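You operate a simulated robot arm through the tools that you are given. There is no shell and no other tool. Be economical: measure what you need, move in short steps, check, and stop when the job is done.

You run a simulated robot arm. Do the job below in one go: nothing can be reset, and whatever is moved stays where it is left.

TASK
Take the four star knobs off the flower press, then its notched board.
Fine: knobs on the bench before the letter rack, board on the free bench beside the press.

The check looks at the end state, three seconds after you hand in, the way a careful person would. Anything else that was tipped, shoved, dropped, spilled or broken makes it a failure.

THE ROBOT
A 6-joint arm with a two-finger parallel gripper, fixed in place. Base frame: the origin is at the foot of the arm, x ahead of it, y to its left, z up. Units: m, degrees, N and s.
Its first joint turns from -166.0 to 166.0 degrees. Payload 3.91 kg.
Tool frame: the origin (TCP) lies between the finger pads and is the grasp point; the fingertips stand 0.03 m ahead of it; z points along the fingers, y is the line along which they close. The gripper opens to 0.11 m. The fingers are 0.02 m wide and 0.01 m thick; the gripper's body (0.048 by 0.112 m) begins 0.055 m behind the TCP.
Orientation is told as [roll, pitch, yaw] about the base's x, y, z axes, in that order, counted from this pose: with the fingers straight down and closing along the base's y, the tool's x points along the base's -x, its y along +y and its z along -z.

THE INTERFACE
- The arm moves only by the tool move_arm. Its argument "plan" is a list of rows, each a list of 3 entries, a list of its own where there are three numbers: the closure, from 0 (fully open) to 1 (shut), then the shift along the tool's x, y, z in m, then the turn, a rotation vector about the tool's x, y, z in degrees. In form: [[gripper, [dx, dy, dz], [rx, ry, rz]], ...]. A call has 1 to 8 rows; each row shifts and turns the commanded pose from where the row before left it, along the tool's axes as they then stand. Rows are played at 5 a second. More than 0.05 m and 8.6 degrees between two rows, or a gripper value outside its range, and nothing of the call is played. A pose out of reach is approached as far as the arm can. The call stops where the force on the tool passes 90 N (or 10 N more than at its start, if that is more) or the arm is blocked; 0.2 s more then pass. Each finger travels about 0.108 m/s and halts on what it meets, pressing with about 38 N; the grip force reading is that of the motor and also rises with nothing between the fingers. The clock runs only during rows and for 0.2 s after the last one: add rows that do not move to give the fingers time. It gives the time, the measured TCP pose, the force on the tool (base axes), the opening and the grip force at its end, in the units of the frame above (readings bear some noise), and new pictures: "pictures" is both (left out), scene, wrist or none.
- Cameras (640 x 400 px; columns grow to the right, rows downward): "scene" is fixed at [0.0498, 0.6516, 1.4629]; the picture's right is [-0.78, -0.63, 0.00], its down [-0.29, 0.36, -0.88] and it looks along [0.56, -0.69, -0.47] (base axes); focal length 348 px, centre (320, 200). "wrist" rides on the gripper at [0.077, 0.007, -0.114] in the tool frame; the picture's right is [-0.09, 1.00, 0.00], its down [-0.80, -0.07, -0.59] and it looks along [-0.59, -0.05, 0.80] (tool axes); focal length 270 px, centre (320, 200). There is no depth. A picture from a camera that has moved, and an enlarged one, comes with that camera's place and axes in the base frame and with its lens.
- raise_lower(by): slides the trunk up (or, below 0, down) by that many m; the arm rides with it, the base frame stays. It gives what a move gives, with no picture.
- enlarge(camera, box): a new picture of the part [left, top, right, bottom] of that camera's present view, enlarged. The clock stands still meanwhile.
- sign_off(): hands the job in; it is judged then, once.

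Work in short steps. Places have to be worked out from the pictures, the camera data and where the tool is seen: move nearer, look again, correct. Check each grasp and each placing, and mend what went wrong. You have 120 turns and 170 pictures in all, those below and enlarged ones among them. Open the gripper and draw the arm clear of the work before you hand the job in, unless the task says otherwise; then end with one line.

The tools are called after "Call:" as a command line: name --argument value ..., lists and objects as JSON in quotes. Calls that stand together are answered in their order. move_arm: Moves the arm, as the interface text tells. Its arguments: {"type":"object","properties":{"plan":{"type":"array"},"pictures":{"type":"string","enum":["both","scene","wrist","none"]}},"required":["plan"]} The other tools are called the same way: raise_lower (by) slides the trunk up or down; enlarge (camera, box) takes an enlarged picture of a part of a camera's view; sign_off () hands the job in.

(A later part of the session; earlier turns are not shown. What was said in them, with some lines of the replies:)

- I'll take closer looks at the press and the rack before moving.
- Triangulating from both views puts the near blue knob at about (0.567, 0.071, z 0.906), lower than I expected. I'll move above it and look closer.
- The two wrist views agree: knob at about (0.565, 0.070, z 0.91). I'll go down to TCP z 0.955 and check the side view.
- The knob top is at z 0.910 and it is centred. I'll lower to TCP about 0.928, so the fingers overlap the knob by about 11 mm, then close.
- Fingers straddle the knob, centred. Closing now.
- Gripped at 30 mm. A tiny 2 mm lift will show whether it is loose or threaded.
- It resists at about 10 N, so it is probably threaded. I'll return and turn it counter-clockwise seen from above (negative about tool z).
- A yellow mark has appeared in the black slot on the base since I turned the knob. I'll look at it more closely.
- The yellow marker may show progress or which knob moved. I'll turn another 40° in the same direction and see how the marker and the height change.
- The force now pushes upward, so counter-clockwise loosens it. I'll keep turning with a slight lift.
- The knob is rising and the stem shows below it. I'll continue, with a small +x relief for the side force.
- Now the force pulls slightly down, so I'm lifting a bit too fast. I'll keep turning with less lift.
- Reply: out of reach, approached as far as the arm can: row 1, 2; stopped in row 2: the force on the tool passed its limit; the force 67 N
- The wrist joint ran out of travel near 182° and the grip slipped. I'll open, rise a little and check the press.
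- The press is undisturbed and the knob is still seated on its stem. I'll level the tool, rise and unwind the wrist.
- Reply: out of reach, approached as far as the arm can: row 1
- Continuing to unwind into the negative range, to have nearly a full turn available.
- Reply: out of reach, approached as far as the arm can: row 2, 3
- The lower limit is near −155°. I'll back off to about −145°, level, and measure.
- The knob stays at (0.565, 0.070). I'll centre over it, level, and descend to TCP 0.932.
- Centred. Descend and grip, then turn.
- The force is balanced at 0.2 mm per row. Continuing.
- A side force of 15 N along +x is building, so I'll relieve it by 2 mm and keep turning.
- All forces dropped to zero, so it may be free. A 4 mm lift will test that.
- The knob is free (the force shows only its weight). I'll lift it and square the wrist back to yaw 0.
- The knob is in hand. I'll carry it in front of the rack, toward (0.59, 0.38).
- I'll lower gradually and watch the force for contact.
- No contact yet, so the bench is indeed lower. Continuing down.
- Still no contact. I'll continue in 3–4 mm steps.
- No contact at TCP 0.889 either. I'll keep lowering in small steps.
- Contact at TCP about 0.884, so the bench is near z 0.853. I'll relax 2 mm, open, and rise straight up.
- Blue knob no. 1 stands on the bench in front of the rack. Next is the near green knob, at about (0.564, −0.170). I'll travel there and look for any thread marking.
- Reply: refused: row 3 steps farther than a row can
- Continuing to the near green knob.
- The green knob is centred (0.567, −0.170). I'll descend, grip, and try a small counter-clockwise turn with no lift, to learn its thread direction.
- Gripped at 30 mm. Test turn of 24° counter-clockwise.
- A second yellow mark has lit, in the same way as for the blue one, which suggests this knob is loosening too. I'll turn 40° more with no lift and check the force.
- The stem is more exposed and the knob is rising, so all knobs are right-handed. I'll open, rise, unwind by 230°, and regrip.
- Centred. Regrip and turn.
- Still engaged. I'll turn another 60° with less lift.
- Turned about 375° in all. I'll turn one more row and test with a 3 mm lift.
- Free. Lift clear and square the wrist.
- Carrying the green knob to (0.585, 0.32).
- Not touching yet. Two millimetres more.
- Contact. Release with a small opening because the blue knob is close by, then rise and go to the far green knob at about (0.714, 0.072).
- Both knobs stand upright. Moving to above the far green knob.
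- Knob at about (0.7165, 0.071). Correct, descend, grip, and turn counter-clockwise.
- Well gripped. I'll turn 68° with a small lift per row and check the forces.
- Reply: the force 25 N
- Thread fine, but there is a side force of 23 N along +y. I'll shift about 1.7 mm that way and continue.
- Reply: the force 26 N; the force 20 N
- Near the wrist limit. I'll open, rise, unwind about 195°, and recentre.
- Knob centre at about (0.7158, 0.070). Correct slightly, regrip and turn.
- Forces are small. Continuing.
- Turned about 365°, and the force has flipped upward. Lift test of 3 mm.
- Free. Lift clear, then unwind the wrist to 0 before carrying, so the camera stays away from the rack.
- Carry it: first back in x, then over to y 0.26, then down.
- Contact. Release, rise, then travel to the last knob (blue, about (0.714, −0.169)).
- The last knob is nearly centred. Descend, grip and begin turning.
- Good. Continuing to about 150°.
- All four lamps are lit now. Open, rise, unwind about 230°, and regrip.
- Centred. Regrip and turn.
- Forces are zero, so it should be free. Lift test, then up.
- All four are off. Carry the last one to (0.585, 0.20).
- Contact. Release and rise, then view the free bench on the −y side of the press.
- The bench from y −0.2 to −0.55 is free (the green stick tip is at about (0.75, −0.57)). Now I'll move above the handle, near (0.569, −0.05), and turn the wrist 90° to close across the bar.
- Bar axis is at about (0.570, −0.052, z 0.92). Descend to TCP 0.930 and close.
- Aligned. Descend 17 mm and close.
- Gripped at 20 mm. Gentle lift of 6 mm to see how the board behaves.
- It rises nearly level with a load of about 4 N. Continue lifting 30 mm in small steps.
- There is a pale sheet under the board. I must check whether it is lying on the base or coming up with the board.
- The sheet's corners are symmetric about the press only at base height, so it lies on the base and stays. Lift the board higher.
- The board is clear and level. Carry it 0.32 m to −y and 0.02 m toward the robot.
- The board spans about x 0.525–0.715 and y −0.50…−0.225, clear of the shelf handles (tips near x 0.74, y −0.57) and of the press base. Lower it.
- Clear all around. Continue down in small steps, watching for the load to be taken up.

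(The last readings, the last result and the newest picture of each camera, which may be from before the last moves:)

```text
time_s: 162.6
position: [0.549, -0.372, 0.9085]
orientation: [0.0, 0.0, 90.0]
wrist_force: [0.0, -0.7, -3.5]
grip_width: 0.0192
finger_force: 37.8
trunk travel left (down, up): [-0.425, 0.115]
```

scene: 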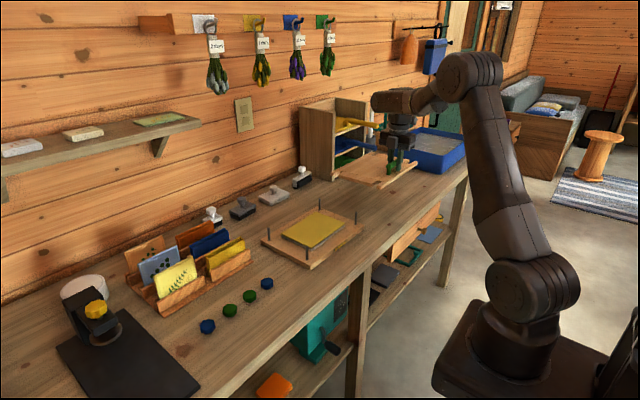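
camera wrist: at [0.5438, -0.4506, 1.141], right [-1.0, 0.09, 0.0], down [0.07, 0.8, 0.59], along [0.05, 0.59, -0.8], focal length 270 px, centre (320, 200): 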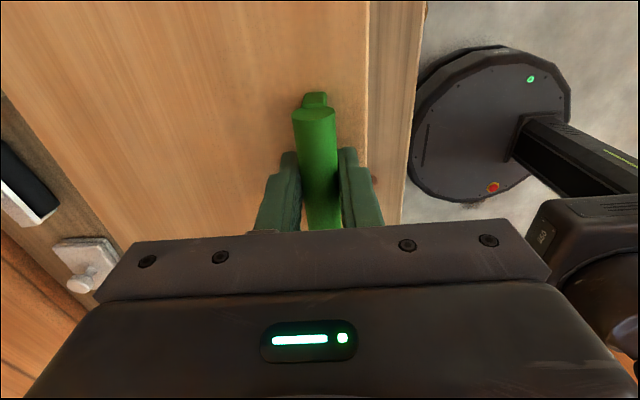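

Call:
move_arm --plan '[[1.0, [0, 0, 0.002], [0, 0, 0]], [1.0, [0, 0, 0.002], [0, 0, 0]], [1.0, [0, 0, 0], [0, 0, 0]]]' --pictures "none"

Call:
enlarge --camera "scene" --box '[320, 170, 432, 240]'

```text
time_s: 163.4
position: [0.5488, -0.3733, 0.9045]
orientation: [-0.1, 0.1, 90.1]
wrist_force: [-0.7, -0.3, -0.3]
grip_width: 0.0192
finger_force: 38.1
trunk travel left (down, up): [-0.425, 0.115]
```

```text
5.71 times, centred on (376, 205) of scene
camera zoom: at [0.0498, 0.6516, 1.4629], right [-0.78, -0.63, 0.0], down [-0.29, 0.36, -0.88], along [0.56, -0.69, -0.47], focal length 1988 px, centre (0, 171)
```

zoom: 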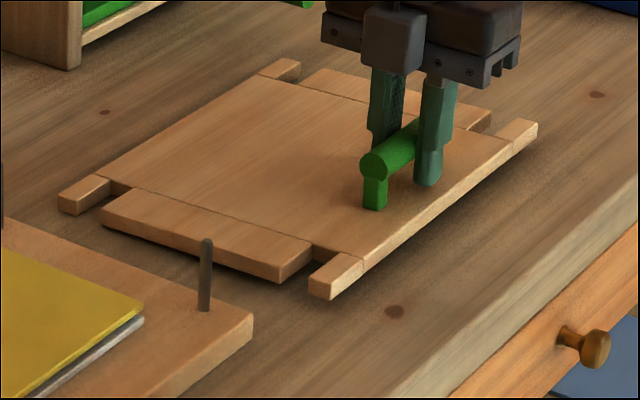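

The load is nearly gone, so the board touches at one side. One or two millimetres more.

Call:
move_arm --plan '[[1.0, [0, 0, 0.0015], [0, 0, 0]], [1.0, [0, 0, 0.001], [0, 0, 0]], [1.0, [0, 0, 0], [0, 0, 0]]]' --pictures "none"

```text
time_s: 164.2
position: [0.5501, -0.3725, 0.9018]
orientation: [-0.2, 0.0, 90.0]
wrist_force: [-1.0, 0.4, -1.5]
grip_width: 0.0195
finger_force: 37.8
trunk travel left (down, up): [-0.425, 0.115]
```

Call:
move_arm --plan '[[1.0, [0, 0, 0.0015], [0, 0, 0]], [1.0, [0, 0, 0.001], [0, 0, 0]], [1.0, [0, 0, 0], [0, 0, 0]]]' --pictures "none"

Call:
enlarge --camera "scene" --box '[330, 180, 426, 240]'

```text
time_s: 165.0
position: [0.5491, -0.3737, 0.8985]
orientation: [-0.3, 0.1, 90.1]
wrist_force: [-1.3, -0.6, -0.3]
grip_width: 0.0191
finger_force: 37.6
trunk travel left (down, up): [-0.425, 0.115]
```

```text
6.67 times, centred on (378, 210) of scene
camera zoom: at [0.0498, 0.6516, 1.4629], right [-0.78, -0.63, 0.0], down [-0.29, 0.36, -0.88], along [0.56, -0.69, -0.47], focal length 2320 px, centre (-67, 133)
```

zoom: 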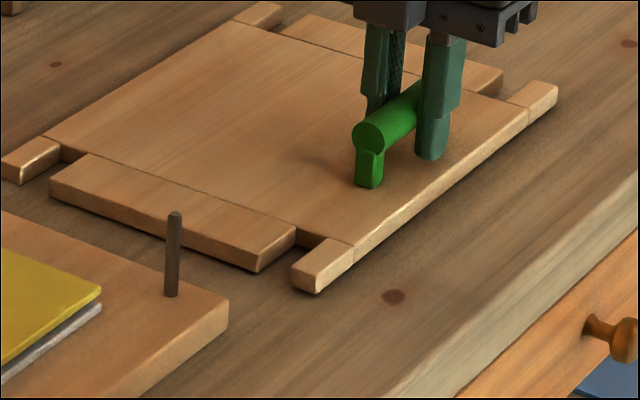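

Still settling, with the back edge touching first. Lower further.

Call:
move_arm --plan '[[1.0, [0, 0, 0.0015], [0, 0, 0]], [1.0, [0, 0, 0.0015], [0, 0, 0]], [1.0, [0, 0, 0], [0, 0, 0]]]' --pictures "none"

Call:
enlarge --camera "scene" --box '[330, 180, 426, 240]'

```text
time_s: 165.8
position: [0.5497, -0.3731, 0.8958]
orientation: [0.0, 0.1, 90.0]
wrist_force: [0.2, 0.8, 3.9]
grip_width: 0.0193
finger_force: 38.1
trunk travel left (down, up): [-0.425, 0.115]
```

```text
6.67 times, centred on (378, 210) of scene
camera zoom: at [0.0498, 0.6516, 1.4629], right [-0.78, -0.63, 0.0], down [-0.29, 0.36, -0.88], along [0.56, -0.69, -0.47], focal length 2320 px, centre (-67, 133)
```

zoom: 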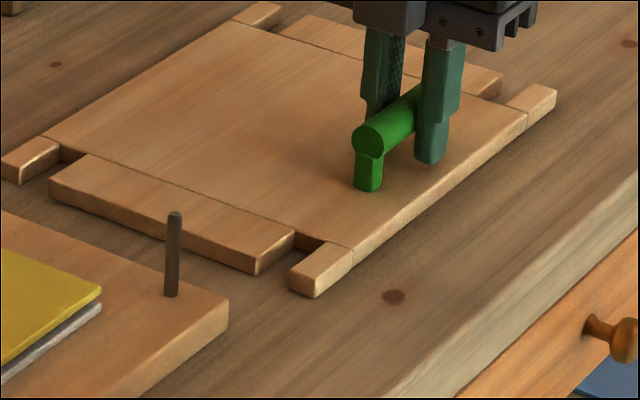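

The board is down flat (force now +4 N). Open and rise straight up.

Call:
move_arm --plan '[[0.6, [0, 0, 0], [0, 0, 0]], [0.4, [0, 0, 0], [0, 0, 0]], [0.4, [0, 0, -0.02], [0, 0, 0]], [0.4, [0, 0, -0.04], [0, 0, 0]], [0.4, [0, 0, -0.045], [0, 0, 0]], [0.4, [0, 0, -0.045], [0, 0, 0]], [0.4, [0, 0, -0.045], [0, 0, 0]], [0.4, [0, 0, 0], [0, 0, 0]]]' --pictures "both"

Call:
enlarge --camera "scene" --box '[240, 150, 432, 270]'

Call:
enlarge --camera "scene" --box '[120, 210, 312, 330]'

```text
time_s: 167.6
position: [0.5485, -0.372, 1.0915]
orientation: [-0.2, 0.1, 90.0]
wrist_force: [-0.8, -0.4, -0.4]
grip_width: 0.066
finger_force: 0.1
trunk travel left (down, up): [-0.425, 0.115]
camera wrist: at [0.5419, -0.4502, 1.206], right [-1.0, 0.09, 0.0], down [0.07, 0.8, 0.59], along [0.05, 0.59, -0.81], focal length 270 px, centre (320, 200)
```

scene: 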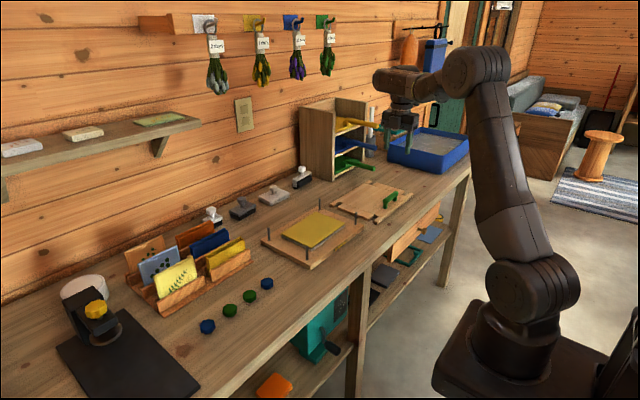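
wrist: 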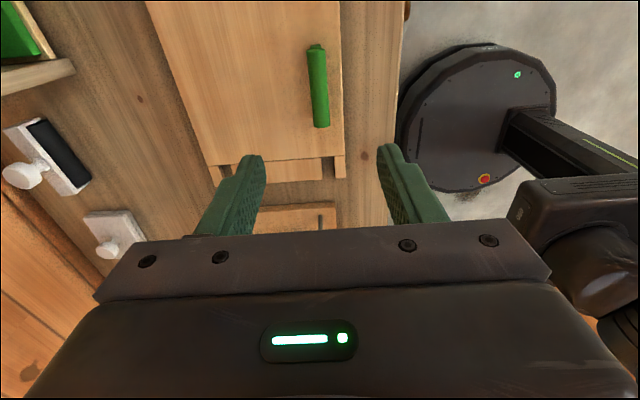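

```text
3.33 times, centred on (336, 210) of scene
camera zoom: at [0.0498, 0.6516, 1.4629], right [-0.78, -0.63, 0.0], down [-0.29, 0.36, -0.88], along [0.56, -0.69, -0.47], focal length 1160 px, centre (267, 167)
```

zoom: 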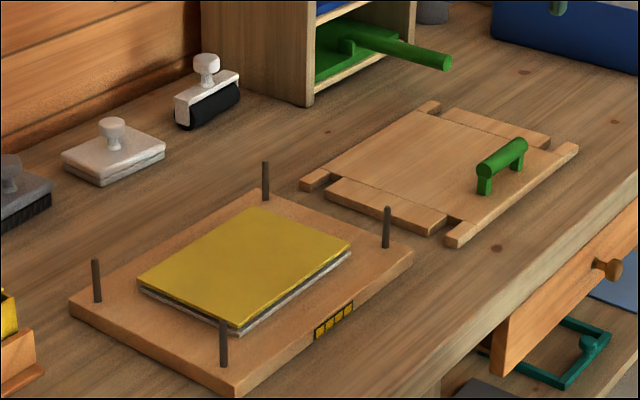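

```text
3.33 times, centred on (216, 270) of scene
camera zoom: at [0.0498, 0.6516, 1.4629], right [-0.78, -0.63, 0.0], down [-0.29, 0.36, -0.88], along [0.56, -0.69, -0.47], focal length 1160 px, centre (667, -33)
```

zoom: 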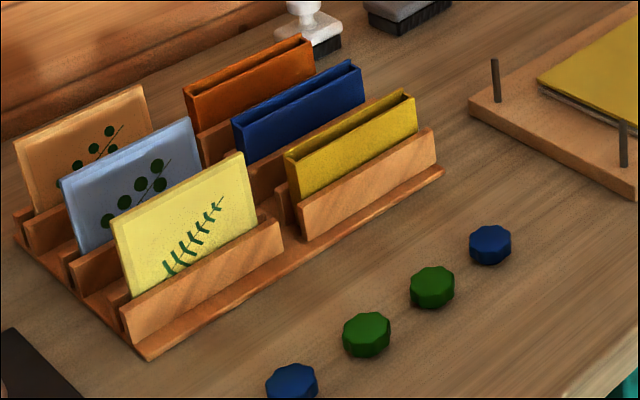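

The knobs stand before the rack, the board lies flat beside the press, and the sheets are untouched. I'll draw the arm up and back a little, then hand in.

Call:
move_arm --plan '[[0.3, [0, 0.02, -0.04], [0, 0, 0]], [0.3, [0, 0.03, -0.03], [0, 0, 0]], [0.3, [0, 0.03, -0.02], [0, 0, 0]], [0.3, [0, 0, 0], [0, 0, 0]]]' --pictures "scene"

```text
time_s: 168.6
position: [0.469, -0.3717, 1.1811]
orientation: [-0.1, 0.0, 90.0]
wrist_force: [0.1, 0.1, -0.3]
grip_width: 0.0773
finger_force: 0.1
trunk travel left (down, up): [-0.425, 0.115]
```

scene: 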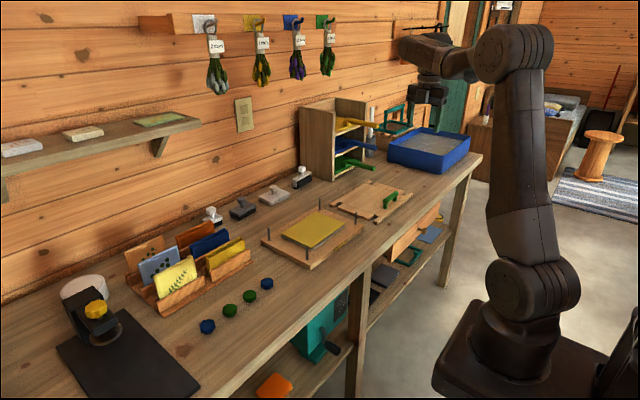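

The arm is clear, the gripper is open, and everything is in place. Handing in.

Call:
sign_off

```text
The job is handed in.
```

All four star knobs are off and standing on the bench before the letter rack, and the notched board lies flat on the free bench beside the press; in the last pictures nothing else looks disturbed.
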